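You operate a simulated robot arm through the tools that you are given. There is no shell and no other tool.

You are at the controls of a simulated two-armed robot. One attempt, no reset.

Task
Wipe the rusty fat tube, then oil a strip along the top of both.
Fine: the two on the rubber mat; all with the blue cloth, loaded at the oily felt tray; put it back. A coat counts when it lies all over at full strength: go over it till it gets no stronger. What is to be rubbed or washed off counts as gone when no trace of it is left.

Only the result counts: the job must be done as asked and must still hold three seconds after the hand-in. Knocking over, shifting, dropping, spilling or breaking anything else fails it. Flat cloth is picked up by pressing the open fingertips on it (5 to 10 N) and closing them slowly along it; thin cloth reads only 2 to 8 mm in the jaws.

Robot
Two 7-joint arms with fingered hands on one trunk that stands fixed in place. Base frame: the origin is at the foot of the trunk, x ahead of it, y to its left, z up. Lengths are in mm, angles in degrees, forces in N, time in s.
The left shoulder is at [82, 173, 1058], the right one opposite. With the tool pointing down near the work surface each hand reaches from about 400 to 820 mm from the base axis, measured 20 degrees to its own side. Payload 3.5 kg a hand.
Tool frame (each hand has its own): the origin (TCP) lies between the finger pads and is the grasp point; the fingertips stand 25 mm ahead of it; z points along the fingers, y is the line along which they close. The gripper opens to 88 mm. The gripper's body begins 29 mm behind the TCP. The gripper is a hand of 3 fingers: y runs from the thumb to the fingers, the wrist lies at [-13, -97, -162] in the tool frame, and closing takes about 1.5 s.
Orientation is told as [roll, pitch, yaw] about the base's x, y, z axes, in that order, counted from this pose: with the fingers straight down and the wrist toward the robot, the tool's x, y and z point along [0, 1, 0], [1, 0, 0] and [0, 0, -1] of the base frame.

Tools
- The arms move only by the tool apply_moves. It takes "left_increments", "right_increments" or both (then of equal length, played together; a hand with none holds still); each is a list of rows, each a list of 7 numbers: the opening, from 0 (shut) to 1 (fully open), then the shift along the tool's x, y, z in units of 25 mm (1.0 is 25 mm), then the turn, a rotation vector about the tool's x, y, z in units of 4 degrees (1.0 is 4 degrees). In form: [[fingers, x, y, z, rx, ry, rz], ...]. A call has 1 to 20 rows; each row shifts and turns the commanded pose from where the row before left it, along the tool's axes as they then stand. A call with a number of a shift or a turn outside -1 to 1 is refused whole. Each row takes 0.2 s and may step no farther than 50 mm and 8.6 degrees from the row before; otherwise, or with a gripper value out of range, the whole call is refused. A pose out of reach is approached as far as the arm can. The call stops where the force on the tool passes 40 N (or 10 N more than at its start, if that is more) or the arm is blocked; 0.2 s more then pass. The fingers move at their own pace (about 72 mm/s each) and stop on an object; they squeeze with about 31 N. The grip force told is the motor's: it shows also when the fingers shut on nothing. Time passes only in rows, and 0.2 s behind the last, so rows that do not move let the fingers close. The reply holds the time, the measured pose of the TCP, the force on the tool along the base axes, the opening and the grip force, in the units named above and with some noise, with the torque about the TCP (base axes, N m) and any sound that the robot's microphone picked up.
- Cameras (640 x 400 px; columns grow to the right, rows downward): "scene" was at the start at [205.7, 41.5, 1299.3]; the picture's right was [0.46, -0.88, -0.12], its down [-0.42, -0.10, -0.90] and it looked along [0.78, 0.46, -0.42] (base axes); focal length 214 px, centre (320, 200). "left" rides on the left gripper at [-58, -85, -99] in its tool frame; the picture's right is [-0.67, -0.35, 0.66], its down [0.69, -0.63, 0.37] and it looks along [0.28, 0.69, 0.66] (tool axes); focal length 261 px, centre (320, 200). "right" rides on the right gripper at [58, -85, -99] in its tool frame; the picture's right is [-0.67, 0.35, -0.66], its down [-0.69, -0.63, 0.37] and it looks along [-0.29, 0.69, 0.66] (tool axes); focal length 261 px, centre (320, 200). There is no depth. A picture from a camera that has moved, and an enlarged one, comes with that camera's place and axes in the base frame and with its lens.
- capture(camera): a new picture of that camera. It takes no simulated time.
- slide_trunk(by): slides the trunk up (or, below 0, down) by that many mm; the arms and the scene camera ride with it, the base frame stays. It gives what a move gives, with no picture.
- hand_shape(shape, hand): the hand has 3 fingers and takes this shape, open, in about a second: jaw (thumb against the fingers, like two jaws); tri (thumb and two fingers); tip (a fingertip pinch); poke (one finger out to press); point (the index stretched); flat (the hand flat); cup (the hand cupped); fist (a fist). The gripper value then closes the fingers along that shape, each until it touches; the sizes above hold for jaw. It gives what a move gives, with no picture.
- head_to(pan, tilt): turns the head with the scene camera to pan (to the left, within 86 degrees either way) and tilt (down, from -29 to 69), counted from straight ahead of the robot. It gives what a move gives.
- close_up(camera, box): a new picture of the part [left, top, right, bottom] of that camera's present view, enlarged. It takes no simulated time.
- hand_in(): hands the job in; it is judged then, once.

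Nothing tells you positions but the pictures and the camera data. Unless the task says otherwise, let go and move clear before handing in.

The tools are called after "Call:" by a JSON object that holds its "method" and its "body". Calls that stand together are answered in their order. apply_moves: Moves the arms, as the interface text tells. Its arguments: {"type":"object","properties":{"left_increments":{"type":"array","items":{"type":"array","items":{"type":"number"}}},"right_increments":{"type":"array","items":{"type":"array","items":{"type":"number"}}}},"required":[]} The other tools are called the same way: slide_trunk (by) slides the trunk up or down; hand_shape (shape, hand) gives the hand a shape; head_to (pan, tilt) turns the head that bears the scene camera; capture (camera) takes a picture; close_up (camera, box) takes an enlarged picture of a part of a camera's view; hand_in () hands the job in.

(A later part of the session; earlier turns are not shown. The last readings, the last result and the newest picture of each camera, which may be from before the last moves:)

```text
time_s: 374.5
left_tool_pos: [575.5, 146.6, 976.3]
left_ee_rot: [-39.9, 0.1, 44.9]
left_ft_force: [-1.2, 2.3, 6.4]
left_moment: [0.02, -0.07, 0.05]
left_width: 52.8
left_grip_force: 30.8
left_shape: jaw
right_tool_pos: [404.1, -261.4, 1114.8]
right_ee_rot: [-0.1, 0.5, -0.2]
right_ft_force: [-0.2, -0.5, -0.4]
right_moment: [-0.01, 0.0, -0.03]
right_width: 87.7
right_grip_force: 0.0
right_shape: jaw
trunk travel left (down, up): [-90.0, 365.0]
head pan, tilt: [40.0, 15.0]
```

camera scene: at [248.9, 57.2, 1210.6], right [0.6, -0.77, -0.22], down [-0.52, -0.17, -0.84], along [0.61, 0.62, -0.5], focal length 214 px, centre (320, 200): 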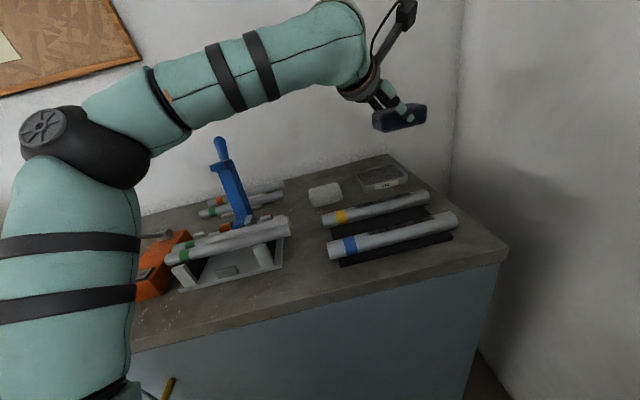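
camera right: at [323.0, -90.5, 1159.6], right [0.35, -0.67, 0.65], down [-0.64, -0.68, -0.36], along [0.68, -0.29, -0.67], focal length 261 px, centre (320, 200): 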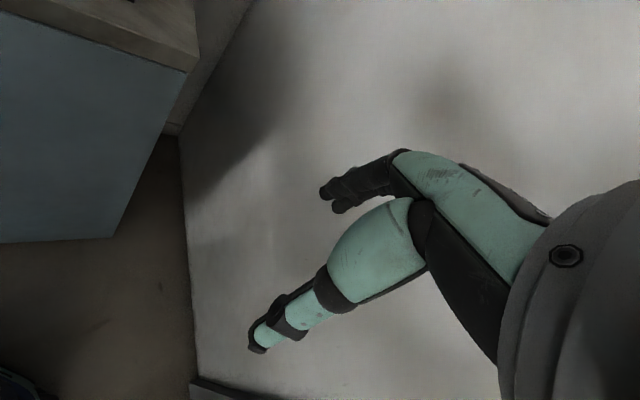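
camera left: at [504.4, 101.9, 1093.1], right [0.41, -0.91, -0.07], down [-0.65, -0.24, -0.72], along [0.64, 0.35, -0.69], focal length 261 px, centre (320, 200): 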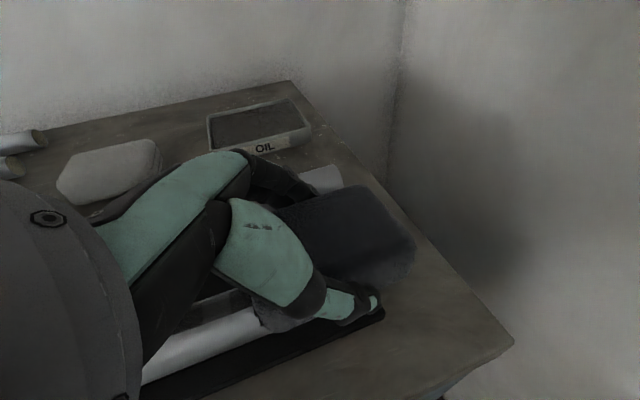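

Call:
{"method": "apply_moves", "body": {"left_increments": [[0.45, -0.384, 0, -0.46, 0, 0, 0], [0.45, -0.384, 0, -0.46, 0, 0, 0], [0.45, -0.3, 0, -0.9, 0, 0, 0], [0.45, -0.3, 0, -0.9, 0, 0, 0], [0.45, -0.3, 0, -0.9, 0, 0, 0], [0.45, -0.3, 0, -0.9, 0, 0, 0], [0.45, -0.3, 0, -0.9, 0, 0, 0], [0.45, 0, 0, 0, 0, 0, 0]]}}

Call:
{"method": "close_up", "body": {"camera": "left", "box": [180, 280, 440, 400]}}

Call:
{"method": "close_up", "body": {"camera": "left", "box": [255, 320, 405, 400]}}

Call:
{"method": "close_up", "body": {"camera": "scene", "box": [335, 170, 455, 270]}}

```text
time_s: 376.3
left_tool_pos: [545.8, 178.9, 1117.6]
left_ee_rot: [-39.9, 0.2, 45.0]
left_ft_force: [0.6, 0.2, -0.1]
left_moment: [-0.01, -0.04, -0.02]
left_width: 52.9
left_grip_force: 31.4
left_shape: jaw
right_tool_pos: [406.7, -261.1, 1114.8]
right_ee_rot: [-0.1, 0.6, -0.1]
right_ft_force: [0.9, -0.8, -0.4]
right_moment: [-0.02, 0.03, 0.0]
right_width: 87.8
right_grip_force: 0.0
right_shape: jaw
trunk travel left (down, up): [-90.0, 365.0]
head pan, tilt: [40.0, 15.0]
```

```text
2.46 times, centred on (310, 340) of left
camera zoom: at [474.8, 133.0, 1231.8], right [0.41, -0.91, -0.07], down [-0.65, -0.24, -0.72], along [0.63, 0.35, -0.69], focal length 642 px, centre (345, -145)
```

zoom: 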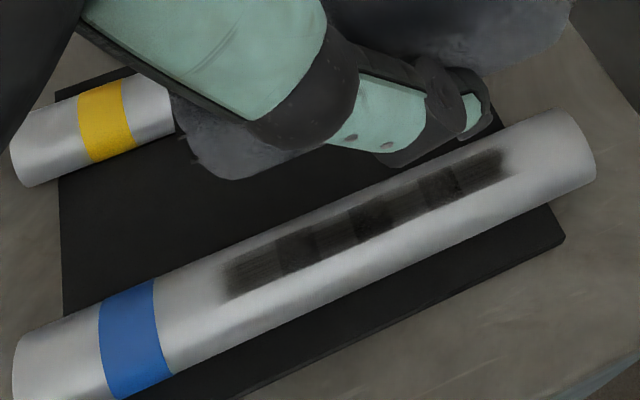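

```text
4.27 times, centred on (330, 360) of left
camera zoom: at [474.8, 133.0, 1231.8], right [0.41, -0.91, -0.07], down [-0.65, -0.24, -0.72], along [0.63, 0.35, -0.69], focal length 1112 px, centre (277, -483)
```

zoom: 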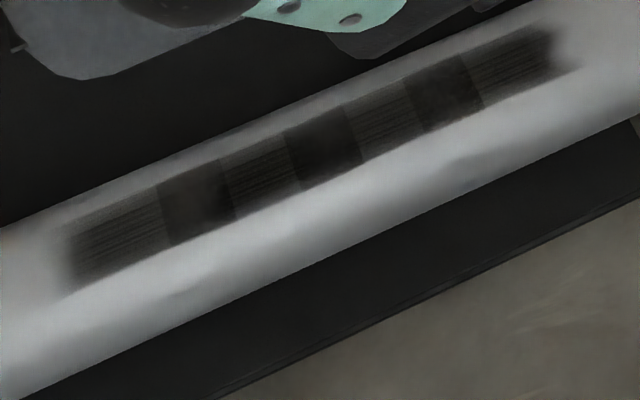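

```text
4.00 times, centred on (395, 220) of scene
camera zoom: at [248.2, 57.0, 1210.8], right [0.6, -0.77, -0.22], down [-0.52, -0.17, -0.84], along [0.61, 0.62, -0.5], focal length 858 px, centre (20, 120)
```

zoom: 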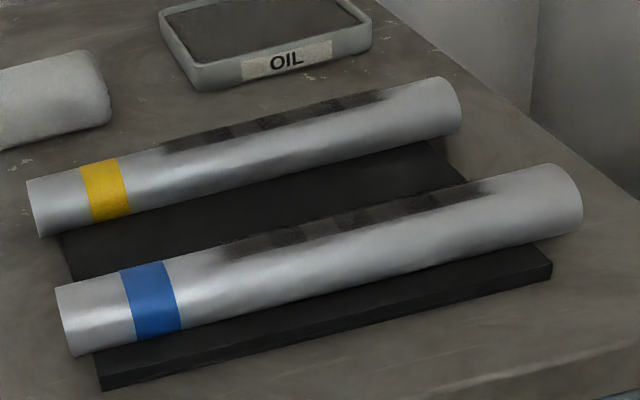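

The blue coat looks the same as before those extra passes, so it is saturated. The blue tube crept about 3 mm along its axis, so I'll use less force. I'll also do a light check pass on the yellow tube and compare.

Call:
{"method": "apply_moves", "body": {"left_increments": [[0.45, 0.28, 0.707, 0.84, 0, 0, 0], [0.45, 0.28, 0.707, 0.84, 0, 0, 0], [0.45, 0.28, 0.707, 0.84, 0, 0, 0], [0.45, 0.28, 0.707, 0.84, 0, 0, 0], [0.45, 0.28, 0.707, 0.84, 0, 0, 0], [0.45, 0.32, 0, 0.384, 0, 0, 0], [0.45, 0.256, 0, 0.307, 0, 0, 0], [0.45, 0.128, 0, 0.154, 0, 0, 0], [0.45, 0, 0, 0, 0, 0, 0]]}}

Call:
{"method": "apply_moves", "body": {"left_increments": [[0.45, 0.09, 0, 0.108, 0, 0, 0], [0.45, 0.051, 0, 0.061, 0, 0, 0], [0.45, 0, 0, 0, 0, 0, 0]]}}

Call:
{"method": "apply_moves", "body": {"left_increments": [[0.45, 0.038, 0, 0.046, 0, 0, 0], [0.45, 0, 0, 0, 0, 0, 0]]}}

```text
time_s: 378.3
left_tool_pos: [638.4, 212.5, 986.9]
left_ee_rot: [-39.8, 0.2, 45.1]
left_ft_force: [0.6, 0.2, 0.2]
left_moment: [0.03, -0.02, 0.01]
left_width: 53.1
left_grip_force: 30.9
left_shape: jaw
right_tool_pos: [405.5, -262.2, 1114.0]
right_ee_rot: [0.0, 0.6, -0.2]
right_ft_force: [-0.6, -0.2, 0.2]
right_moment: [0.01, 0.01, -0.03]
right_width: 87.8
right_grip_force: 0.0
right_shape: jaw
trunk travel left (down, up): [-90.0, 365.0]
head pan, tilt: [40.0, 15.0]
```

```text
time_s: 379.1
left_tool_pos: [637.2, 211.8, 981.0]
left_ee_rot: [-39.8, 0.2, 44.9]
left_ft_force: [-0.8, 0.1, -0.2]
left_moment: [-0.02, -0.03, 0.01]
left_width: 52.5
left_grip_force: 31.0
left_shape: jaw
right_tool_pos: [406.1, -262.1, 1115.1]
right_ee_rot: [-0.1, 0.6, -0.2]
right_ft_force: [0.9, 0.2, 0.0]
right_moment: [0.0, 0.01, 0.02]
right_width: 87.9
right_grip_force: 0.2
right_shape: jaw
trunk travel left (down, up): [-90.0, 365.0]
head pan, tilt: [40.0, 15.0]
```

```text
time_s: 379.7
left_tool_pos: [637.9, 211.2, 979.6]
left_ee_rot: [-39.8, 0.0, 45.0]
left_ft_force: [-0.8, -1.4, 0.5]
left_moment: [0.0, 0.0, 0.01]
left_width: 52.7
left_grip_force: 30.9
left_shape: jaw
right_tool_pos: [406.3, -262.4, 1114.7]
right_ee_rot: [-0.1, 0.5, -0.2]
right_ft_force: [-0.4, 0.3, -0.2]
right_moment: [-0.01, 0.02, 0.02]
right_width: 87.5
right_grip_force: 0.0
right_shape: jaw
trunk travel left (down, up): [-90.0, 365.0]
head pan, tilt: [40.0, 15.0]
```

Call:
{"method": "apply_moves", "body": {"left_increments": [[0.45, 0.051, 0, 0.061, 0, 0, 0], [0.45, 0, 0, 0, 0, 0, 0]]}}

Call:
{"method": "apply_moves", "body": {"left_increments": [[0.45, 0.038, 0, 0.046, 0, 0, 0], [0.45, 0, 0, 0, 0, 0, 0]]}}

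```text
time_s: 380.3
left_tool_pos: [638.2, 211.4, 977.8]
left_ee_rot: [-39.7, 0.2, 45.0]
left_ft_force: [0.3, 0.2, 1.6]
left_moment: [-0.02, -0.01, 0.0]
left_width: 52.9
left_grip_force: 30.6
left_shape: jaw
right_tool_pos: [405.8, -262.4, 1115.3]
right_ee_rot: [0.0, 0.6, -0.2]
right_ft_force: [-0.1, 0.9, 0.0]
right_moment: [-0.01, 0.0, 0.01]
right_width: 87.8
right_grip_force: 0.0
right_shape: jaw
trunk travel left (down, up): [-90.0, 365.0]
head pan, tilt: [40.0, 15.0]
```

```text
time_s: 380.9
left_tool_pos: [636.5, 211.0, 977.5]
left_ee_rot: [-39.9, 0.0, 45.1]
left_ft_force: [0.9, 0.2, 6.4]
left_moment: [-0.01, -0.1, -0.01]
left_width: 53.0
left_grip_force: 31.2
left_shape: jaw
right_tool_pos: [405.7, -262.4, 1115.6]
right_ee_rot: [0.0, 0.5, -0.2]
right_ft_force: [0.3, 0.1, -0.1]
right_moment: [-0.03, -0.02, -0.02]
right_width: 87.4
right_grip_force: 0.2
right_shape: jaw
trunk travel left (down, up): [-90.0, 365.0]
head pan, tilt: [40.0, 15.0]
```

Call:
{"method": "apply_moves", "body": {"left_increments": [[0.45, 0.2, 0, -0.167, 0, 0, 0], [0.45, 0.2, 0, -0.167, 0, 0, 0], [0.45, 0.2, 0, -0.167, 0, 0, 0], [0.45, 0.2, 0, -0.167, 0, 0, 0], [0.45, 0.2, 0, -0.167, 0, 0, 0], [0.45, 0.2, 0, -0.167, 0, 0, 0], [0.45, 0.2, 0, -0.167, 0, 0, 0], [0.45, 0.2, 0, -0.167, 0, 0, 0], [0.45, 0.2, 0, -0.167, 0, 0, 0], [0.45, 0.2, 0, -0.167, 0, 0, 0], [0.45, 0.2, 0, -0.167, 0, 0, 0], [0.45, 0.2, 0, -0.167, 0, 0, 0], [0.45, 0.2, 0, -0.167, 0, 0, 0], [0.45, 0.2, 0, -0.167, 0, 0, 0], [0.45, 0.2, 0, -0.167, 0, 0, 0], [0.45, 0.2, 0, -0.167, 0, 0, 0], [0.45, 0.2, 0, -0.167, 0, 0, 0], [0.45, 0.2, 0, -0.167, 0, 0, 0], [0.45, 0.2, 0, -0.167, 0, 0, 0]]}}

Call:
{"method": "apply_moves", "body": {"left_increments": [[0.45, -0.19, 0, 0.18, 0, 0, 0], [0.45, -0.2, 0, 0.167, 0, 0, 0], [0.45, -0.2, 0, 0.167, 0, 0, 0], [0.45, -0.2, 0, 0.167, 0, 0, 0], [0.45, -0.2, 0, 0.167, 0, 0, 0], [0.45, -0.2, 0, 0.167, 0, 0, 0], [0.45, -0.2, 0, 0.167, 0, 0, 0], [0.45, -0.2, 0, 0.167, 0, 0, 0], [0.45, -0.2, 0, 0.167, 0, 0, 0], [0.45, -0.2, 0, 0.167, 0, 0, 0], [0.45, -0.2, 0, 0.167, 0, 0, 0], [0.45, -0.2, 0, 0.167, 0, 0, 0], [0.45, -0.2, 0, 0.167, 0, 0, 0], [0.45, -0.2, 0, 0.167, 0, 0, 0], [0.45, -0.2, 0, 0.167, 0, 0, 0], [0.45, -0.2, 0, 0.167, 0, 0, 0], [0.45, -0.2, 0, 0.167, 0, 0, 0], [0.45, -0.2, 0, 0.167, 0, 0, 0], [0.45, -0.2, 0, 0.167, 0, 0, 0]]}}

Call:
{"method": "apply_moves", "body": {"left_increments": [[0.45, 0.21, 0, -0.155, 0, 0, 0], [0.45, 0.2, 0, -0.167, 0, 0, 0], [0.45, 0.2, 0, -0.167, 0, 0, 0], [0.45, 0.2, 0, -0.167, 0, 0, 0], [0.45, 0.2, 0, -0.167, 0, 0, 0], [0.45, 0.2, 0, -0.167, 0, 0, 0], [0.45, 0.2, 0, -0.167, 0, 0, 0], [0.45, 0.2, 0, -0.167, 0, 0, 0], [0.45, 0.2, 0, -0.167, 0, 0, 0], [0.45, 0.2, 0, -0.167, 0, 0, 0], [0.45, 0.2, 0, -0.167, 0, 0, 0], [0.45, 0.2, 0, -0.167, 0, 0, 0], [0.45, 0.2, 0, -0.167, 0, 0, 0], [0.45, 0.2, 0, -0.167, 0, 0, 0], [0.45, 0.2, 0, -0.167, 0, 0, 0], [0.45, 0.2, 0, -0.167, 0, 0, 0], [0.45, 0.2, 0, -0.167, 0, 0, 0], [0.45, 0.2, 0, -0.167, 0, 0, 0], [0.45, 0.2, 0, -0.167, 0, 0, 0]]}}

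Call:
{"method": "apply_moves", "body": {"left_increments": [[0.45, -0.19, 0, 0.18, 0, 0, 0], [0.45, -0.2, 0, 0.167, 0, 0, 0], [0.45, -0.2, 0, 0.167, 0, 0, 0], [0.45, -0.2, 0, 0.167, 0, 0, 0], [0.45, -0.2, 0, 0.167, 0, 0, 0], [0.45, -0.2, 0, 0.167, 0, 0, 0], [0.45, -0.2, 0, 0.167, 0, 0, 0], [0.45, -0.2, 0, 0.167, 0, 0, 0], [0.45, -0.2, 0, 0.167, 0, 0, 0], [0.45, -0.2, 0, 0.167, 0, 0, 0], [0.45, -0.2, 0, 0.167, 0, 0, 0], [0.45, -0.2, 0, 0.167, 0, 0, 0], [0.45, -0.2, 0, 0.167, 0, 0, 0], [0.45, -0.2, 0, 0.167, 0, 0, 0], [0.45, -0.2, 0, 0.167, 0, 0, 0], [0.45, -0.2, 0, 0.167, 0, 0, 0], [0.45, -0.2, 0, 0.167, 0, 0, 0], [0.45, -0.2, 0, 0.167, 0, 0, 0], [0.45, -0.2, 0, 0.167, 0, 0, 0]]}}

```text
time_s: 384.9
left_tool_pos: [549.0, 297.5, 975.3]
left_ee_rot: [-39.8, 0.0, 45.0]
left_ft_force: [1.5, -1.3, 5.8]
left_moment: [-0.09, -0.13, 0.01]
left_width: 53.2
left_grip_force: 30.8
left_shape: jaw
right_tool_pos: [406.2, -262.2, 1115.0]
right_ee_rot: [0.0, 0.6, -0.2]
right_ft_force: [-1.0, -0.5, -0.2]
right_moment: [0.06, 0.0, -0.01]
right_width: 87.8
right_grip_force: 0.0
right_shape: jaw
trunk travel left (down, up): [-90.0, 365.0]
head pan, tilt: [40.0, 15.0]
```

```text
time_s: 388.9
left_tool_pos: [637.1, 211.9, 975.3]
left_ee_rot: [-39.8, 0.2, 45.0]
left_ft_force: [-0.6, 1.5, 5.2]
left_moment: [-0.04, -0.03, 0.03]
left_width: 52.7
left_grip_force: 31.9
left_shape: jaw
right_tool_pos: [405.6, -261.5, 1113.9]
right_ee_rot: [-0.2, 0.6, -0.1]
right_ft_force: [0.2, 0.4, 0.5]
right_moment: [0.02, 0.0, -0.02]
right_width: 87.9
right_grip_force: 0.1
right_shape: jaw
trunk travel left (down, up): [-90.0, 365.0]
head pan, tilt: [40.0, 15.0]
```

```text
time_s: 392.9
left_tool_pos: [549.6, 298.4, 975.7]
left_ee_rot: [-39.7, -0.1, 44.9]
left_ft_force: [0.8, -1.3, 4.7]
left_moment: [-0.02, -0.12, -0.02]
left_width: 53.2
left_grip_force: 30.6
left_shape: jaw
right_tool_pos: [406.0, -261.4, 1115.2]
right_ee_rot: [0.0, 0.6, -0.2]
right_ft_force: [-0.2, 0.6, 1.0]
right_moment: [0.01, 0.0, 0.01]
right_width: 87.6
right_grip_force: 0.0
right_shape: jaw
trunk travel left (down, up): [-90.0, 365.0]
head pan, tilt: [40.0, 15.0]
```

```text
time_s: 396.9
left_tool_pos: [635.4, 210.8, 975.0]
left_ee_rot: [-39.9, 0.0, 45.1]
left_ft_force: [-0.8, 2.6, 5.2]
left_moment: [0.02, -0.04, 0.0]
left_width: 52.9
left_grip_force: 30.8
left_shape: jaw
right_tool_pos: [406.4, -260.9, 1115.5]
right_ee_rot: [-0.1, 0.5, -0.1]
right_ft_force: [0.3, -0.1, 0.4]
right_moment: [-0.01, -0.01, 0.01]
right_width: 87.6
right_grip_force: 0.0
right_shape: jaw
trunk travel left (down, up): [-90.0, 365.0]
head pan, tilt: [40.0, 15.0]
```

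Call:
{"method": "apply_moves", "body": {"left_increments": [[0.45, -0.5, 0, -0.36, 0, 0, 0], [0.45, -0.5, 0, -0.36, 0, 0, 0], [0.45, -0.37, 0, -0.83, 0, 0, 0], [0.45, -0.37, 0, -0.83, 0, 0, 0], [0.45, -0.37, 0, -0.83, 0, 0, 0], [0.45, -0.37, 0, -0.83, 0, 0, 0], [0.45, -0.37, 0, -0.83, 0, 0, 0], [0.45, 0, 0, 0, 0, 0, 0]]}}

Call:
{"method": "close_up", "body": {"camera": "left", "box": [180, 270, 440, 400]}}

Call:
{"method": "close_up", "body": {"camera": "left", "box": [235, 320, 385, 400]}}

Call:
{"method": "close_up", "body": {"camera": "scene", "box": [335, 170, 455, 270]}}

```text
time_s: 398.7
left_tool_pos: [621.1, 230.0, 1113.2]
left_ee_rot: [-39.8, 0.1, 45.0]
left_ft_force: [-0.3, -0.7, 0.1]
left_moment: [-0.01, 0.0, 0.01]
left_width: 53.0
left_grip_force: 31.1
left_shape: jaw
right_tool_pos: [407.4, -260.7, 1114.8]
right_ee_rot: [-0.1, 0.5, -0.2]
right_ft_force: [-0.1, -0.3, -0.3]
right_moment: [-0.01, 0.0, 0.0]
right_width: 87.5
right_grip_force: 0.0
right_shape: jaw
trunk travel left (down, up): [-90.0, 365.0]
head pan, tilt: [40.0, 15.0]
```

```text
2.46 times, centred on (310, 335) of left
camera zoom: at [549.3, 184.3, 1227.5], right [0.41, -0.91, -0.07], down [-0.65, -0.24, -0.72], along [0.63, 0.35, -0.69], focal length 642 px, centre (345, -132)
```

zoom: 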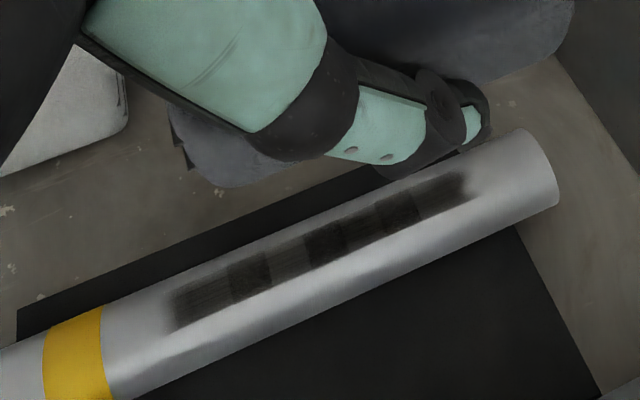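

```text
4.27 times, centred on (310, 360) of left
camera zoom: at [549.3, 184.3, 1227.5], right [0.41, -0.91, -0.07], down [-0.65, -0.24, -0.72], along [0.63, 0.35, -0.69], focal length 1112 px, centre (363, -483)
```

zoom: 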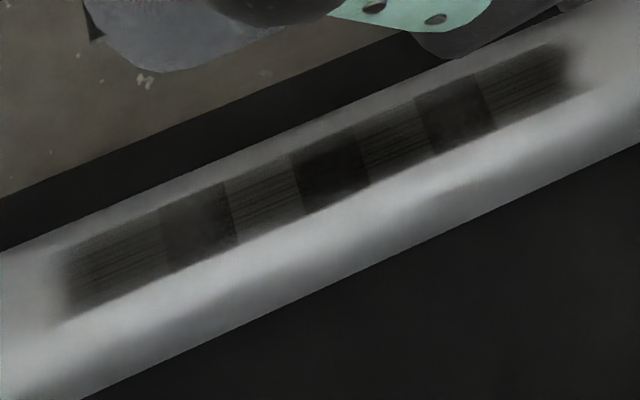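

```text
4.00 times, centred on (395, 220) of scene
camera zoom: at [248.2, 57.1, 1210.8], right [0.6, -0.77, -0.22], down [-0.52, -0.17, -0.84], along [0.61, 0.62, -0.5], focal length 858 px, centre (20, 120)
```

zoom: 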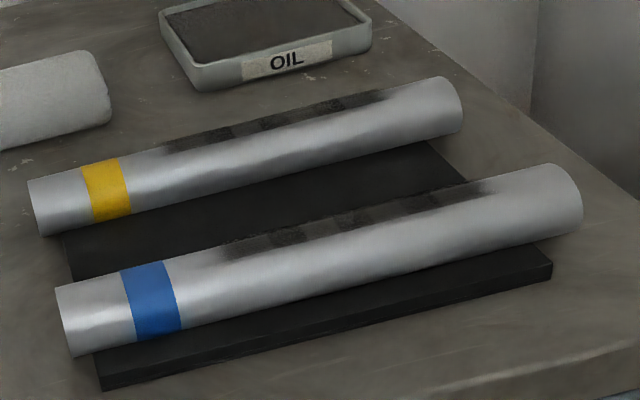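

The yellow strip is unchanged after four more loaded passes, so it is saturated too. Before putting the cloth back, I'll take another look from a different angle on the way.

Call:
{"method": "apply_moves", "body": {"left_increments": [[0.45, 0.43, 0.786, -0.358, 0, 0, 0], [0.45, 0.43, 0.786, -0.358, 0, 0, 0], [0.45, 0.43, 0.786, -0.358, 0, 0, 0], [0.45, 0.43, 0.786, -0.358, 0, 0, 0], [0.45, 0.43, 0.786, -0.358, 0, 0, 0], [0.45, 0, 0, 0, 0, 0, 0]]}}

Call:
{"method": "capture", "body": {"camera": "left"}}

Call:
{"method": "close_up", "body": {"camera": "scene", "box": [345, 180, 435, 225]}}

Call:
{"method": "close_up", "body": {"camera": "scene", "box": [365, 205, 475, 260]}}

```text
time_s: 400.1
left_tool_pos: [642.0, 349.1, 1112.5]
left_ee_rot: [-39.8, 0.0, 44.9]
left_ft_force: [1.6, 0.6, 0.2]
left_moment: [-0.01, -0.03, -0.01]
left_width: 52.8
left_grip_force: 31.1
left_shape: jaw
right_tool_pos: [405.7, -263.2, 1115.1]
right_ee_rot: [-0.2, 0.7, -0.2]
right_ft_force: [1.0, -0.3, 0.1]
right_moment: [0.01, 0.02, -0.04]
right_width: 88.0
right_grip_force: 0.1
right_shape: jaw
trunk travel left (down, up): [-90.0, 365.0]
head pan, tilt: [40.0, 15.0]
```

```text
taken
camera left: at [569.5, 303.1, 1227.1], right [0.41, -0.91, -0.07], down [-0.65, -0.24, -0.72], along [0.63, 0.35, -0.69], focal length 261 px, centre (320, 200)
```

left: 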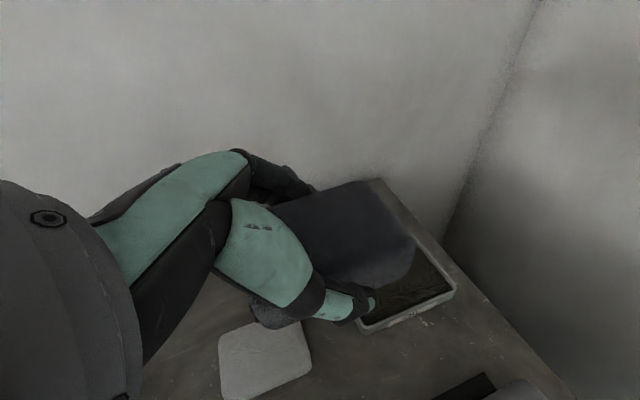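

```text
7.11 times, centred on (390, 202) of scene
camera zoom: at [247.8, 56.7, 1211.0], right [0.6, -0.77, -0.22], down [-0.52, -0.17, -0.84], along [0.61, 0.62, -0.5], focal length 1525 px, centre (-178, 182)
```

zoom: 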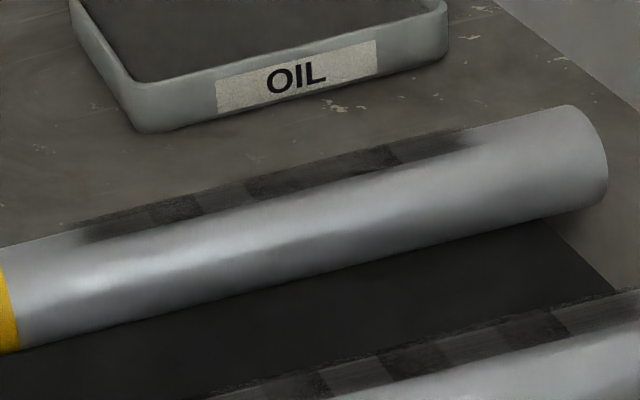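

```text
5.82 times, centred on (420, 232) of scene
camera zoom: at [247.8, 56.7, 1211.0], right [0.6, -0.77, -0.22], down [-0.52, -0.17, -0.84], along [0.61, 0.62, -0.5], focal length 1248 px, centre (-262, 11)
```

zoom: 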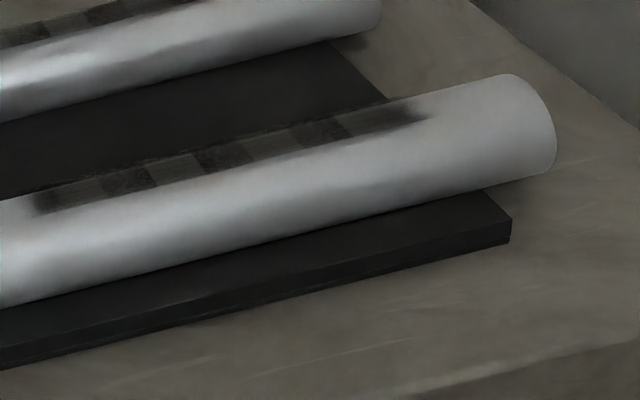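

Patch B (third zone) looks a bit lighter on both tubes. To be sure, I'll go back and rub the middle sections of the yellow tube a while longer, then compare again.

Call:
{"method": "apply_moves", "body": {"left_increments": [[0.45, 0.234, -0.79, 0.815, 0, 0, 0], [0.45, 0.234, -0.79, 0.815, 0, 0, 0], [0.45, 0.234, -0.79, 0.815, 0, 0, 0], [0.45, 0.234, -0.79, 0.815, 0, 0, 0], [0.45, 0.234, -0.79, 0.815, 0, 0, 0], [0.45, 0.32, 0, 0.384, 0, 0, 0], [0.45, 0.256, 0, 0.307, 0, 0, 0], [0.45, 0.154, 0, 0.184, 0, 0, 0], [0.45, 0, 0, 0, 0, 0, 0]]}}

Call:
{"method": "apply_moves", "body": {"left_increments": [[0.45, 0.09, 0, 0.108, 0, 0, 0], [0.45, 0.051, 0, 0.061, 0, 0, 0], [0.45, 0, 0, 0, 0, 0, 0]]}}

Call:
{"method": "apply_moves", "body": {"left_increments": [[0.45, 0.051, 0, 0.061, 0, 0, 0], [0.45, 0, 0, 0, 0, 0, 0]]}}

```text
time_s: 402.1
left_tool_pos: [600.9, 246.1, 986.4]
left_ee_rot: [-39.7, 0.1, 45.0]
left_ft_force: [0.3, 0.9, -0.6]
left_moment: [0.0, 0.05, 0.0]
left_width: 52.8
left_grip_force: 31.2
left_shape: jaw
right_tool_pos: [407.3, -260.9, 1114.8]
right_ee_rot: [-0.1, 0.6, -0.2]
right_ft_force: [-0.9, -0.1, -0.6]
right_moment: [-0.03, -0.02, -0.01]
right_width: 87.5
right_grip_force: 0.0
right_shape: jaw
trunk travel left (down, up): [-90.0, 365.0]
head pan, tilt: [40.0, 15.0]
```

```text
time_s: 402.9
left_tool_pos: [600.6, 247.1, 981.6]
left_ee_rot: [-39.8, 0.1, 45.0]
left_ft_force: [0.3, 0.3, -0.6]
left_moment: [0.0, 0.01, 0.04]
left_width: 52.7
left_grip_force: 31.1
left_shape: jaw
right_tool_pos: [405.3, -261.2, 1114.1]
right_ee_rot: [-0.1, 0.6, -0.2]
right_ft_force: [-0.1, 0.6, 0.5]
right_moment: [-0.01, 0.03, 0.0]
right_width: 88.0
right_grip_force: 0.1
right_shape: jaw
trunk travel left (down, up): [-90.0, 365.0]
head pan, tilt: [40.0, 15.0]
```

```text
time_s: 403.5
left_tool_pos: [600.3, 247.3, 980.4]
left_ee_rot: [-39.8, 0.1, 45.1]
left_ft_force: [0.3, 0.1, -0.1]
left_moment: [-0.01, -0.01, -0.01]
left_width: 53.0
left_grip_force: 31.1
left_shape: jaw
right_tool_pos: [407.0, -260.9, 1116.0]
right_ee_rot: [-0.1, 0.7, -0.1]
right_ft_force: [-0.6, -0.2, 0.1]
right_moment: [0.01, 0.01, 0.0]
right_width: 88.0
right_grip_force: 0.0
right_shape: jaw
trunk travel left (down, up): [-90.0, 365.0]
head pan, tilt: [40.0, 15.0]
```

Call:
{"method": "apply_moves", "body": {"left_increments": [[0.45, 0.077, 0, 0.092, 0, 0, 0], [0.45, 0.051, 0, 0.061, 0, 0, 0], [0.45, 0, 0, 0, 0, 0, 0]]}}

Call:
{"method": "apply_moves", "body": {"left_increments": [[0.45, 0.038, 0, 0.046, 0, 0, 0], [0.45, 0, 0, 0, 0, 0, 0]]}}

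```text
time_s: 404.3
left_tool_pos: [600.6, 247.7, 975.6]
left_ee_rot: [-39.8, 0.1, 44.9]
left_ft_force: [0.8, 0.1, 2.7]
left_moment: [-0.01, -0.02, 0.01]
left_width: 53.3
left_grip_force: 31.1
left_shape: jaw
right_tool_pos: [406.3, -261.5, 1113.8]
right_ee_rot: [0.0, 0.6, -0.2]
right_ft_force: [0.2, -0.5, 0.3]
right_moment: [-0.05, 0.01, -0.02]
right_width: 87.5
right_grip_force: 0.1
right_shape: jaw
trunk travel left (down, up): [-90.0, 365.0]
head pan, tilt: [40.0, 15.0]
```

```text
time_s: 404.9
left_tool_pos: [601.7, 247.0, 975.6]
left_ee_rot: [-39.8, 0.0, 45.0]
left_ft_force: [0.4, 1.5, 7.1]
left_moment: [-0.03, -0.07, -0.01]
left_width: 52.7
left_grip_force: 31.2
left_shape: jaw
right_tool_pos: [406.5, -261.5, 1115.0]
right_ee_rot: [-0.1, 0.5, -0.2]
right_ft_force: [0.7, -0.9, -0.5]
right_moment: [0.02, 0.01, 0.0]
right_width: 87.7
right_grip_force: 0.0
right_shape: jaw
trunk travel left (down, up): [-90.0, 365.0]
head pan, tilt: [40.0, 15.0]
```

Call:
{"method": "apply_moves", "body": {"left_increments": [[0.45, 0.255, 0, -0.195, 0, 0, 0], [0.45, 0.245, 0, -0.205, 0, 0, 0], [0.45, 0.245, 0, -0.205, 0, 0, 0], [0.45, 0.245, 0, -0.205, 0, 0, 0], [0.45, 0.245, 0, -0.205, 0, 0, 0], [0.45, -0.245, 0, 0.205, 0, 0, 0], [0.45, -0.245, 0, 0.205, 0, 0, 0], [0.45, -0.245, 0, 0.205, 0, 0, 0], [0.45, -0.245, 0, 0.205, 0, 0, 0], [0.45, -0.245, 0, 0.205, 0, 0, 0], [0.45, -0.245, 0, 0.205, 0, 0, 0], [0.45, -0.245, 0, 0.205, 0, 0, 0], [0.45, -0.245, 0, 0.205, 0, 0, 0], [0.45, 0.245, 0, -0.205, 0, 0, 0], [0.45, 0.245, 0, -0.205, 0, 0, 0], [0.45, 0.245, 0, -0.205, 0, 0, 0], [0.45, 0.245, 0, -0.205, 0, 0, 0], [0.45, 0.245, 0, -0.205, 0, 0, 0], [0.45, 0.245, 0, -0.205, 0, 0, 0], [0.45, 0.245, 0, -0.205, 0, 0, 0]]}}

Call:
{"method": "apply_moves", "body": {"left_increments": [[0.45, -0.235, 0, 0.215, 0, 0, 0], [0.45, -0.245, 0, 0.205, 0, 0, 0], [0.45, -0.245, 0, 0.205, 0, 0, 0], [0.45, -0.245, 0, 0.205, 0, 0, 0], [0.45, -0.245, 0, 0.205, 0, 0, 0], [0.45, -0.245, 0, 0.205, 0, 0, 0], [0.45, -0.245, 0, 0.205, 0, 0, 0], [0.45, 0.245, 0, -0.205, 0, 0, 0], [0.45, 0.245, 0, -0.205, 0, 0, 0], [0.45, 0.245, 0, -0.205, 0, 0, 0], [0.45, 0.245, 0, -0.205, 0, 0, 0], [0.45, 0.245, 0, -0.205, 0, 0, 0], [0.45, 0.245, 0, -0.205, 0, 0, 0], [0.45, 0.245, 0, -0.205, 0, 0, 0], [0.45, -0.235, 0, 0.215, 0, 0, 0], [0.45, -0.245, 0, 0.205, 0, 0, 0], [0.45, -0.245, 0, 0.205, 0, 0, 0], [0.45, -0.245, 0, 0.205, 0, 0, 0], [0.45, -0.245, 0, 0.205, 0, 0, 0], [0.45, -0.245, 0, 0.205, 0, 0, 0]]}}

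```text
time_s: 409.1
left_tool_pos: [578.0, 269.0, 973.9]
left_ee_rot: [-39.8, 0.0, 45.0]
left_ft_force: [1.7, -2.0, 7.5]
left_moment: [-0.09, -0.08, 0.0]
left_width: 52.7
left_grip_force: 31.1
left_shape: jaw
right_tool_pos: [405.1, -261.5, 1114.8]
right_ee_rot: [0.0, 0.5, -0.2]
right_ft_force: [0.5, 0.1, -0.7]
right_moment: [-0.01, -0.03, 0.02]
right_width: 87.5
right_grip_force: 0.0
right_shape: jaw
trunk travel left (down, up): [-90.0, 365.0]
head pan, tilt: [40.0, 15.0]
```

```text
time_s: 413.3
left_tool_pos: [612.6, 235.0, 974.7]
left_ee_rot: [-40.0, 0.2, 45.0]
left_ft_force: [-1.0, 2.5, 5.6]
left_moment: [0.0, -0.06, -0.02]
left_width: 52.9
left_grip_force: 30.9
left_shape: jaw
right_tool_pos: [405.5, -262.2, 1115.7]
right_ee_rot: [-0.1, 0.5, -0.2]
right_ft_force: [1.2, 0.2, 0.1]
right_moment: [0.02, -0.03, 0.0]
right_width: 88.0
right_grip_force: 0.1
right_shape: jaw
trunk travel left (down, up): [-90.0, 365.0]
head pan, tilt: [40.0, 15.0]
```

Call:
{"method": "apply_moves", "body": {"left_increments": [[0.45, -0.766, 0.02, -0.8, 0, 0, 0], [0.45, -0.766, 0.02, -0.8, 0, 0, 0], [0.45, -0.766, 0.02, -0.8, 0, 0, 0], [0.45, -0.766, 0.02, -0.8, 0, 0, 0], [0.45, -0.766, 0.02, -0.8, 0, 0, 0], [0.45, 0, 0, 0, 0, 0, 0]]}}

Call:
{"method": "close_up", "body": {"camera": "left", "box": [235, 320, 385, 400]}}

Call:
{"method": "close_up", "body": {"camera": "scene", "box": [345, 180, 435, 225]}}

Call:
{"method": "capture", "body": {"camera": "left"}}

```text
time_s: 414.7
left_tool_pos: [621.6, 231.0, 1111.0]
left_ee_rot: [-39.8, 0.0, 44.9]
left_ft_force: [0.7, -0.1, 0.6]
left_moment: [0.03, 0.0, -0.02]
left_width: 52.7
left_grip_force: 31.2
left_shape: jaw
right_tool_pos: [405.6, -261.4, 1113.6]
right_ee_rot: [0.0, 0.5, -0.2]
right_ft_force: [0.6, 0.2, 0.1]
right_moment: [0.0, 0.0, 0.03]
right_width: 87.6
right_grip_force: 0.0
right_shape: jaw
trunk travel left (down, up): [-90.0, 365.0]
head pan, tilt: [40.0, 15.0]
```

```text
4.27 times, centred on (310, 360) of left
camera zoom: at [547.9, 186.7, 1225.8], right [0.41, -0.91, -0.07], down [-0.65, -0.24, -0.72], along [0.63, 0.35, -0.69], focal length 1112 px, centre (363, -483)
```

zoom: 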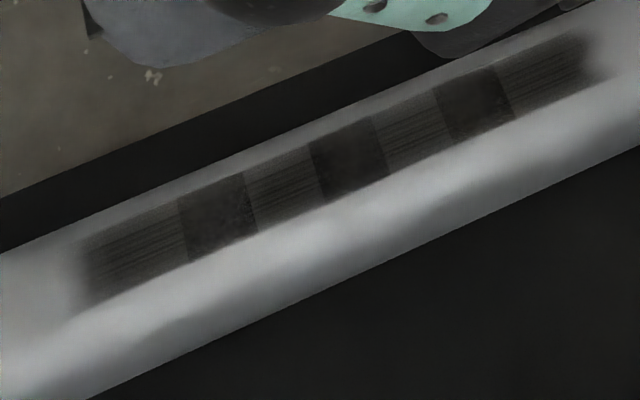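

```text
7.11 times, centred on (390, 202) of scene
camera zoom: at [248.0, 57.1, 1210.9], right [0.6, -0.77, -0.22], down [-0.52, -0.17, -0.84], along [0.61, 0.62, -0.5], focal length 1525 px, centre (-178, 182)
```

zoom: 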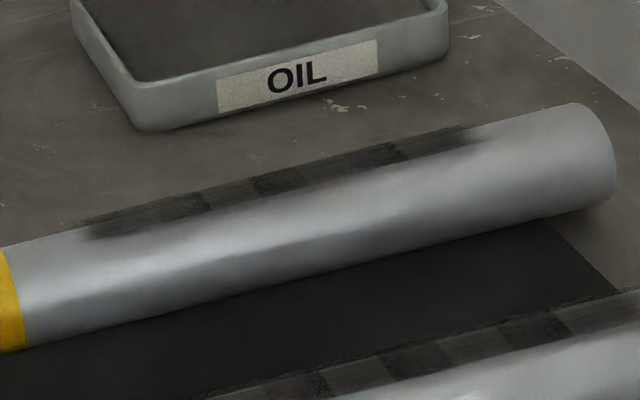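

```text
taken
camera left: at [547.9, 186.7, 1225.8], right [0.41, -0.91, -0.07], down [-0.65, -0.24, -0.72], along [0.63, 0.35, -0.69], focal length 261 px, centre (320, 200)
```

left: 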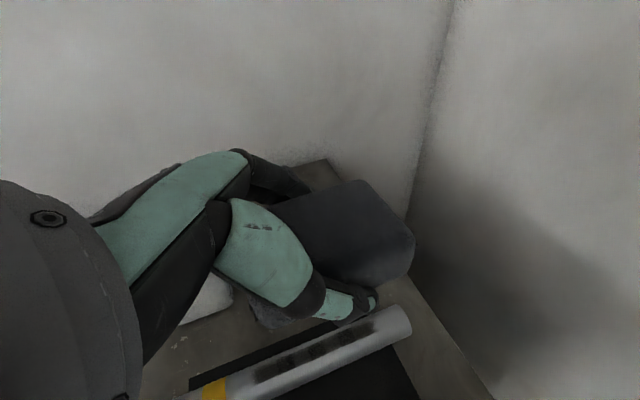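

All four sections now look even on the yellow tube, so both coats are done. The tubes have crept about 3 mm along their axes, so I'll stop wiping. Next I'll return the cloth to its original place.

Call:
{"method": "apply_moves", "body": {"left_increments": [[0.45, 0.43, 0.78, -0.358, 0, 0, 0], [0.45, 0.43, 0.78, -0.358, 0, 0, 0], [0.45, 0.43, 0.78, -0.358, 0, 0, 0], [0.45, 0.43, 0.78, -0.358, 0, 0, 0], [0.45, 0.43, 0.78, -0.358, 0, 0, 0], [0.45, 0, 0, 0, 0, 0, 0]]}}

Call:
{"method": "slide_trunk", "body": {"by": -56}}

Call:
{"method": "apply_moves", "body": {"left_increments": [[0.45, 0, 0, 0, -0.64, 0, -0.767], [0.45, 0, 0, 0, -0.64, 0, -0.767], [0.45, 0, 0, 0, -0.64, 0, -0.767], [0.45, 0.119, 0.77, -0.1, 0, 0, 0], [0.45, 0.119, 0.77, -0.1, 0, 0, 0], [0.45, 0.119, 0.77, -0.1, 0, 0, 0], [0.45, 0.119, 0.77, -0.1, 0, 0, 0], [0.45, 0.119, 0.77, -0.1, 0, 0, 0], [0.45, 0.119, 0.77, -0.1, 0, 0, 0], [0.45, 0.119, 0.77, -0.1, 0, 0, 0], [0.45, 0.119, 0.77, -0.1, 0, 0, 0], [0.45, 0, 0, 0, 0, 0, 0]]}}

Call:
{"method": "capture", "body": {"camera": "scene"}}

Call:
{"method": "capture", "body": {"camera": "left"}}

```text
time_s: 416.1
left_tool_pos: [639.9, 350.6, 1110.2]
left_ee_rot: [-39.8, 0.1, 45.1]
left_ft_force: [-1.0, -0.4, -0.1]
left_moment: [-0.01, -0.01, 0.01]
left_width: 52.9
left_grip_force: 31.2
left_shape: jaw
right_tool_pos: [406.6, -261.6, 1114.7]
right_ee_rot: [-0.1, 0.6, -0.1]
right_ft_force: [0.7, 0.7, 0.2]
right_moment: [0.03, 0.0, 0.0]
right_width: 87.9
right_grip_force: 0.1
right_shape: jaw
trunk travel left (down, up): [-90.0, 365.0]
head pan, tilt: [40.0, 15.0]
```

```text
time_s: 417.1
left_tool_pos: [638.1, 350.0, 1056.5]
left_ee_rot: [-39.9, 0.0, 45.0]
left_ft_force: [0.1, -0.1, -0.2]
left_moment: [-0.01, 0.01, 0.04]
left_width: 52.9
left_grip_force: 31.2
left_shape: jaw
right_tool_pos: [405.1, -262.2, 1059.3]
right_ee_rot: [-0.2, 0.5, -0.2]
right_ft_force: [0.2, 0.2, -0.4]
right_moment: [0.0, 0.01, 0.03]
right_width: 87.6
right_grip_force: 0.1
right_shape: jaw
trunk travel left (down, up): [-34.0, 421.0]
head pan, tilt: [40.0, 15.0]
```

```text
time_s: 419.7
left_tool_pos: [698.1, 495.5, 1055.2]
left_ee_rot: [-39.8, 0.1, 57.0]
left_ft_force: [0.2, 0.5, -1.0]
left_moment: [0.0, 0.02, 0.02]
left_width: 52.8
left_grip_force: 30.9
left_shape: jaw
right_tool_pos: [405.7, -262.1, 1059.3]
right_ee_rot: [0.0, 0.7, -0.1]
right_ft_force: [-0.3, -0.2, -0.2]
right_moment: [0.02, 0.02, -0.01]
right_width: 87.8
right_grip_force: 0.0
right_shape: jaw
trunk travel left (down, up): [-34.0, 421.0]
head pan, tilt: [40.0, 15.0]
```

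```text
taken
camera scene: at [302.3, 56.9, 1120.2], right [0.58, -0.77, -0.29], down [-0.61, -0.17, -0.78], along [0.55, 0.62, -0.56], focal length 214 px, centre (320, 200)
```

scene: 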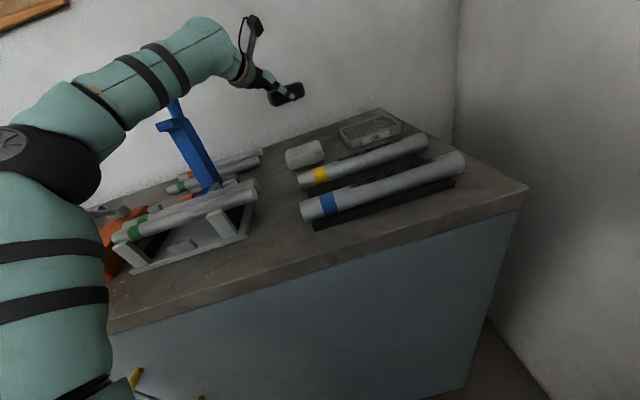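

```text
taken
camera left: at [636.5, 437.3, 1169.6], right [0.59, -0.8, -0.07], down [-0.59, -0.37, -0.72], along [0.55, 0.47, -0.69], focal length 261 px, centre (320, 200)
```

left: 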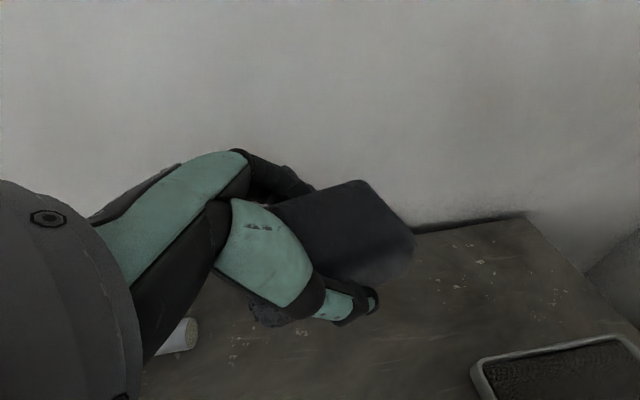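

I'm over the original spot. I'll descend carefully and watch for sway.

Call:
{"method": "apply_moves", "body": {"left_increments": [[0.45, 0.41, 0, 0.49, 0, 0, 0], [0.45, 0.41, 0, 0.49, 0, 0, 0], [0.45, 0.41, 0, 0.49, 0, 0, 0], [0.45, 0.41, 0, 0.49, 0, 0, 0], [0.45, 0, 0, 0, 0, 0, 0]]}}

Call:
{"method": "apply_moves", "body": {"left_increments": [[0.45, 0.256, 0, 0.307, 0, 0, 0], [0.45, 0.256, 0, 0.307, 0, 0, 0], [0.45, 0.128, 0, 0.154, 0, 0, 0], [0.45, 0, 0, 0, 0, 0, 0]]}}

Call:
{"method": "apply_moves", "body": {"left_increments": [[0.45, 0.128, 0, 0.154, 0, 0, 0], [0.45, 0.09, 0, 0.108, 0, 0, 0], [0.45, 0, 0, 0, 0, 0, 0]]}}

Call:
{"method": "capture", "body": {"camera": "left"}}

```text
time_s: 420.9
left_tool_pos: [695.4, 496.1, 990.2]
left_ee_rot: [-39.7, 0.1, 57.0]
left_ft_force: [-0.1, -0.1, -1.3]
left_moment: [-0.02, 0.01, -0.01]
left_width: 52.8
left_grip_force: 31.2
left_shape: jaw
right_tool_pos: [406.3, -261.8, 1058.8]
right_ee_rot: [-0.1, 0.6, -0.3]
right_ft_force: [0.4, -0.6, -0.2]
right_moment: [0.03, -0.01, -0.02]
right_width: 87.6
right_grip_force: 0.1
right_shape: jaw
trunk travel left (down, up): [-34.0, 421.0]
head pan, tilt: [40.0, 15.0]
```

```text
time_s: 421.9
left_tool_pos: [697.6, 496.8, 966.7]
left_ee_rot: [-39.8, 0.1, 56.9]
left_ft_force: [-0.3, -0.4, -1.2]
left_moment: [0.0, 0.0, -0.01]
left_width: 53.0
left_grip_force: 31.6
left_shape: jaw
right_tool_pos: [406.8, -261.6, 1057.8]
right_ee_rot: [-0.2, 0.6, -0.2]
right_ft_force: [-0.1, -0.3, -0.4]
right_moment: [0.03, -0.02, 0.0]
right_width: 87.8
right_grip_force: 0.0
right_shape: jaw
trunk travel left (down, up): [-34.0, 421.0]
head pan, tilt: [40.0, 15.0]
```

```text
time_s: 422.7
left_tool_pos: [698.4, 496.0, 957.2]
left_ee_rot: [-39.8, 0.0, 57.0]
left_ft_force: [1.2, 0.5, -0.9]
left_moment: [0.0, -0.02, -0.03]
left_width: 52.9
left_grip_force: 30.9
left_shape: jaw
right_tool_pos: [406.9, -262.0, 1059.3]
right_ee_rot: [-0.2, 0.6, -0.3]
right_ft_force: [0.3, 0.5, -0.1]
right_moment: [0.0, 0.01, 0.04]
right_width: 87.9
right_grip_force: 0.0
right_shape: jaw
trunk travel left (down, up): [-34.0, 421.0]
head pan, tilt: [40.0, 15.0]
```

```text
taken
camera left: at [636.6, 436.4, 1071.5], right [0.59, -0.8, -0.07], down [-0.59, -0.37, -0.72], along [0.55, 0.47, -0.69], focal length 261 px, centre (320, 200)
```

left: 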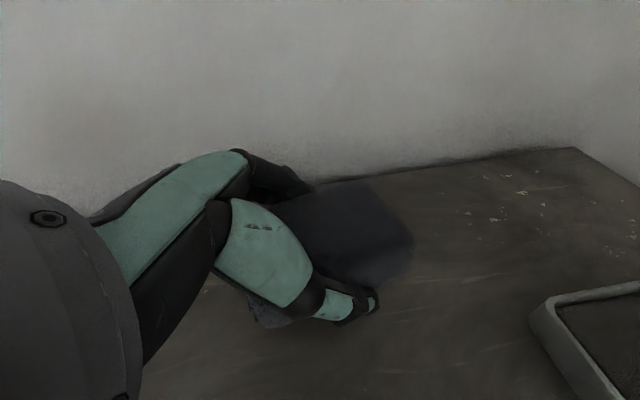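

Call:
{"method": "apply_moves", "body": {"left_increments": [[0.45, 0.064, 0, 0.077, 0, 0, 0], [0.45, 0.064, 0, 0.077, 0, 0, 0], [0.45, 0, 0, 0, 0, 0, 0]]}}

Call:
{"method": "apply_moves", "body": {"left_increments": [[0.45, 0.051, 0, 0.061, 0, 0, 0], [0.45, 0, 0, 0, 0, 0, 0]]}}

Call:
{"method": "apply_moves", "body": {"left_increments": [[0.45, 0.038, 0, 0.046, 0, 0, 0], [0.45, 0, 0, 0, 0, 0, 0]]}}

```text
time_s: 423.5
left_tool_pos: [696.4, 496.1, 953.1]
left_ee_rot: [-39.8, 0.1, 57.0]
left_ft_force: [-0.3, 0.0, 0.4]
left_moment: [-0.04, 0.01, -0.02]
left_width: 53.2
left_grip_force: 31.3
left_shape: jaw
right_tool_pos: [406.2, -262.1, 1058.9]
right_ee_rot: [-0.1, 0.7, -0.2]
right_ft_force: [0.2, 0.6, 0.7]
right_moment: [0.0, 0.0, 0.01]
right_width: 87.4
right_grip_force: 0.1
right_shape: jaw
trunk travel left (down, up): [-34.0, 421.0]
head pan, tilt: [40.0, 15.0]
```

```text
time_s: 424.1
left_tool_pos: [697.7, 496.0, 949.2]
left_ee_rot: [-39.8, 0.1, 57.0]
left_ft_force: [-0.3, -1.2, -0.4]
left_moment: [0.04, -0.04, -0.02]
left_width: 52.9
left_grip_force: 31.6
left_shape: jaw
right_tool_pos: [407.3, -261.9, 1058.1]
right_ee_rot: [-0.1, 0.6, -0.2]
right_ft_force: [0.2, 0.0, -0.3]
right_moment: [0.04, -0.02, -0.02]
right_width: 87.8
right_grip_force: 0.0
right_shape: jaw
trunk travel left (down, up): [-34.0, 421.0]
head pan, tilt: [40.0, 15.0]
```

```text
time_s: 424.7
left_tool_pos: [697.6, 495.7, 947.7]
left_ee_rot: [-39.8, 0.1, 57.0]
left_ft_force: [-0.2, -0.4, 0.7]
left_moment: [-0.03, -0.03, -0.02]
left_width: 52.9
left_grip_force: 31.4
left_shape: jaw
right_tool_pos: [406.5, -262.7, 1059.3]
right_ee_rot: [-0.1, 0.7, -0.2]
right_ft_force: [0.1, -0.1, -0.4]
right_moment: [-0.01, 0.01, -0.02]
right_width: 87.9
right_grip_force: 0.1
right_shape: jaw
trunk travel left (down, up): [-34.0, 421.0]
head pan, tilt: [40.0, 15.0]
```

Call:
{"method": "apply_moves", "body": {"left_increments": [[0.45, 0.038, 0, 0.046, 0, 0, 0], [0.45, 0, 0, 0, 0, 0, 0]]}}

Call:
{"method": "apply_moves", "body": {"left_increments": [[0.45, 0.038, 0, 0.046, 0, 0, 0], [0.45, 0, 0, 0, 0, 0, 0]]}}

```text
time_s: 425.3
left_tool_pos: [697.7, 494.9, 946.0]
left_ee_rot: [-39.8, 0.0, 57.0]
left_ft_force: [-0.2, 1.8, 4.1]
left_moment: [0.12, -0.1, 0.01]
left_width: 52.9
left_grip_force: 30.5
left_shape: jaw
right_tool_pos: [406.2, -261.0, 1058.3]
right_ee_rot: [-0.1, 0.5, -0.2]
right_ft_force: [-0.7, 0.3, -0.3]
right_moment: [0.02, 0.01, 0.01]
right_width: 87.6
right_grip_force: 0.1
right_shape: jaw
trunk travel left (down, up): [-34.0, 421.0]
head pan, tilt: [40.0, 15.0]
```

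```text
time_s: 425.9
left_tool_pos: [696.9, 495.4, 946.6]
left_ee_rot: [-39.9, 0.0, 57.0]
left_ft_force: [0.7, 2.9, 8.6]
left_moment: [0.28, -0.22, 0.09]
left_width: 53.2
left_grip_force: 31.0
left_shape: jaw
right_tool_pos: [405.4, -262.3, 1059.5]
right_ee_rot: [0.0, 0.5, -0.2]
right_ft_force: [0.2, -0.7, 0.0]
right_moment: [0.0, -0.03, 0.0]
right_width: 87.8
right_grip_force: 0.1
right_shape: jaw
trunk travel left (down, up): [-34.0, 421.0]
head pan, tilt: [40.0, 15.0]
```

The fingertips touch the bench now. I'll release the cloth slowly and rise straight up.

Call:
{"method": "apply_moves", "body": {"left_increments": [[0.6, -0.03, 0, -0.036, 0, 0, 0], [0.66, 0, 0, 0, 0, 0, 0], [0.72, 0, 0, 0, 0, 0, 0], [0.8, 0, 0, 0, 0, 0, 0], [0.9, 0, 0, 0, 0, 0, 0], [1, 0, 0, 0, 0, 0, 0], [1, 0, 0, 0, 0, 0, 0]]}}

Call:
{"method": "capture", "body": {"camera": "left"}}

Call:
{"method": "close_up", "body": {"camera": "scene", "box": [220, 70, 360, 170]}}

```text
time_s: 427.5
left_tool_pos: [697.3, 495.7, 946.9]
left_ee_rot: [-39.8, 0.1, 57.0]
left_ft_force: [-0.3, -0.4, 2.7]
left_moment: [0.11, -0.08, -0.04]
left_width: 87.0
left_grip_force: 0.0
left_shape: jaw
right_tool_pos: [405.3, -262.6, 1058.5]
right_ee_rot: [0.0, 0.6, -0.2]
right_ft_force: [0.3, -0.9, -0.5]
right_moment: [-0.01, 0.0, 0.02]
right_width: 87.7
right_grip_force: 0.1
right_shape: jaw
trunk travel left (down, up): [-34.0, 421.0]
head pan, tilt: [40.0, 15.0]
```

```text
taken
camera left: at [636.4, 435.6, 1061.3], right [0.59, -0.8, -0.07], down [-0.59, -0.37, -0.72], along [0.55, 0.47, -0.69], focal length 261 px, centre (320, 200)
```

left: 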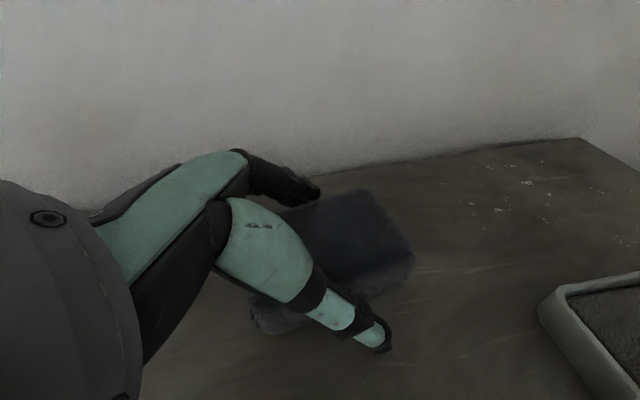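

```text
4.00 times, centred on (290, 120) of scene
camera zoom: at [301.9, 56.6, 1120.3], right [0.58, -0.77, -0.29], down [-0.61, -0.17, -0.78], along [0.55, 0.62, -0.56], focal length 858 px, centre (440, 520)
```

zoom: 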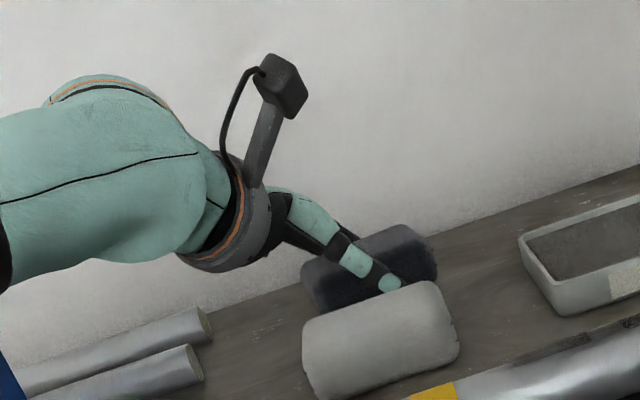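

The cloth is released. I'll rise vertically and check its position.

Call:
{"method": "apply_moves", "body": {"left_increments": [[1, -0.2, 0, -0.24, 0, 0, 0], [1, -0.384, 0, -0.46, 0, 0, 0], [1, -0.384, 0, -0.46, 0, 0, 0], [1, -0.384, 0, -0.46, 0, 0, 0], [1, -0.384, 0, -0.46, 0, 0, 0], [1, -0.384, 0, -0.46, 0, 0, 0], [1, -0.384, 0, -0.46, 0, 0, 0]]}}

Call:
{"method": "capture", "body": {"camera": "left"}}

Call:
{"method": "capture", "body": {"camera": "scene"}}

```text
time_s: 429.1
left_tool_pos: [698.0, 494.8, 1043.6]
left_ee_rot: [-39.8, 0.2, 56.9]
left_ft_force: [0.6, -0.5, 0.0]
left_moment: [-0.01, 0.02, -0.01]
left_width: 87.7
left_grip_force: 0.0
left_shape: jaw
right_tool_pos: [406.2, -261.4, 1059.0]
right_ee_rot: [-0.2, 0.7, -0.1]
right_ft_force: [0.2, -1.1, -0.2]
right_moment: [0.0, 0.0, 0.05]
right_width: 87.7
right_grip_force: 0.1
right_shape: jaw
trunk travel left (down, up): [-34.0, 421.0]
head pan, tilt: [40.0, 15.0]
```

```text
taken
camera left: at [637.0, 436.1, 1158.7], right [0.59, -0.8, -0.07], down [-0.59, -0.37, -0.72], along [0.55, 0.47, -0.69], focal length 261 px, centre (320, 200)
```

left: 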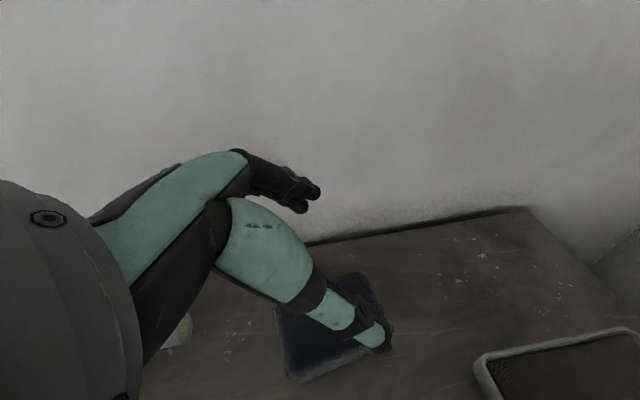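

```text
taken
camera scene: at [302.4, 56.8, 1120.1], right [0.58, -0.77, -0.29], down [-0.61, -0.17, -0.78], along [0.55, 0.62, -0.56], focal length 214 px, centre (320, 200)
```

scene: 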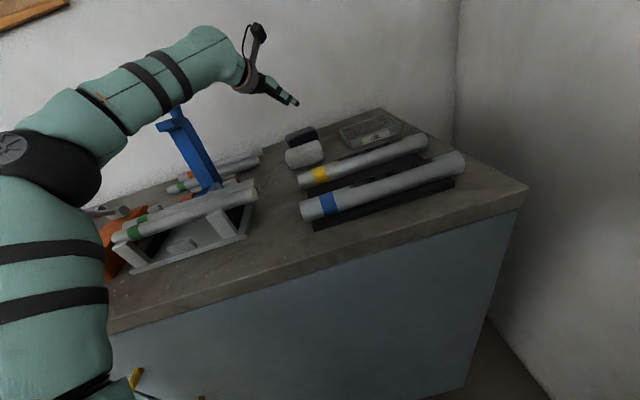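

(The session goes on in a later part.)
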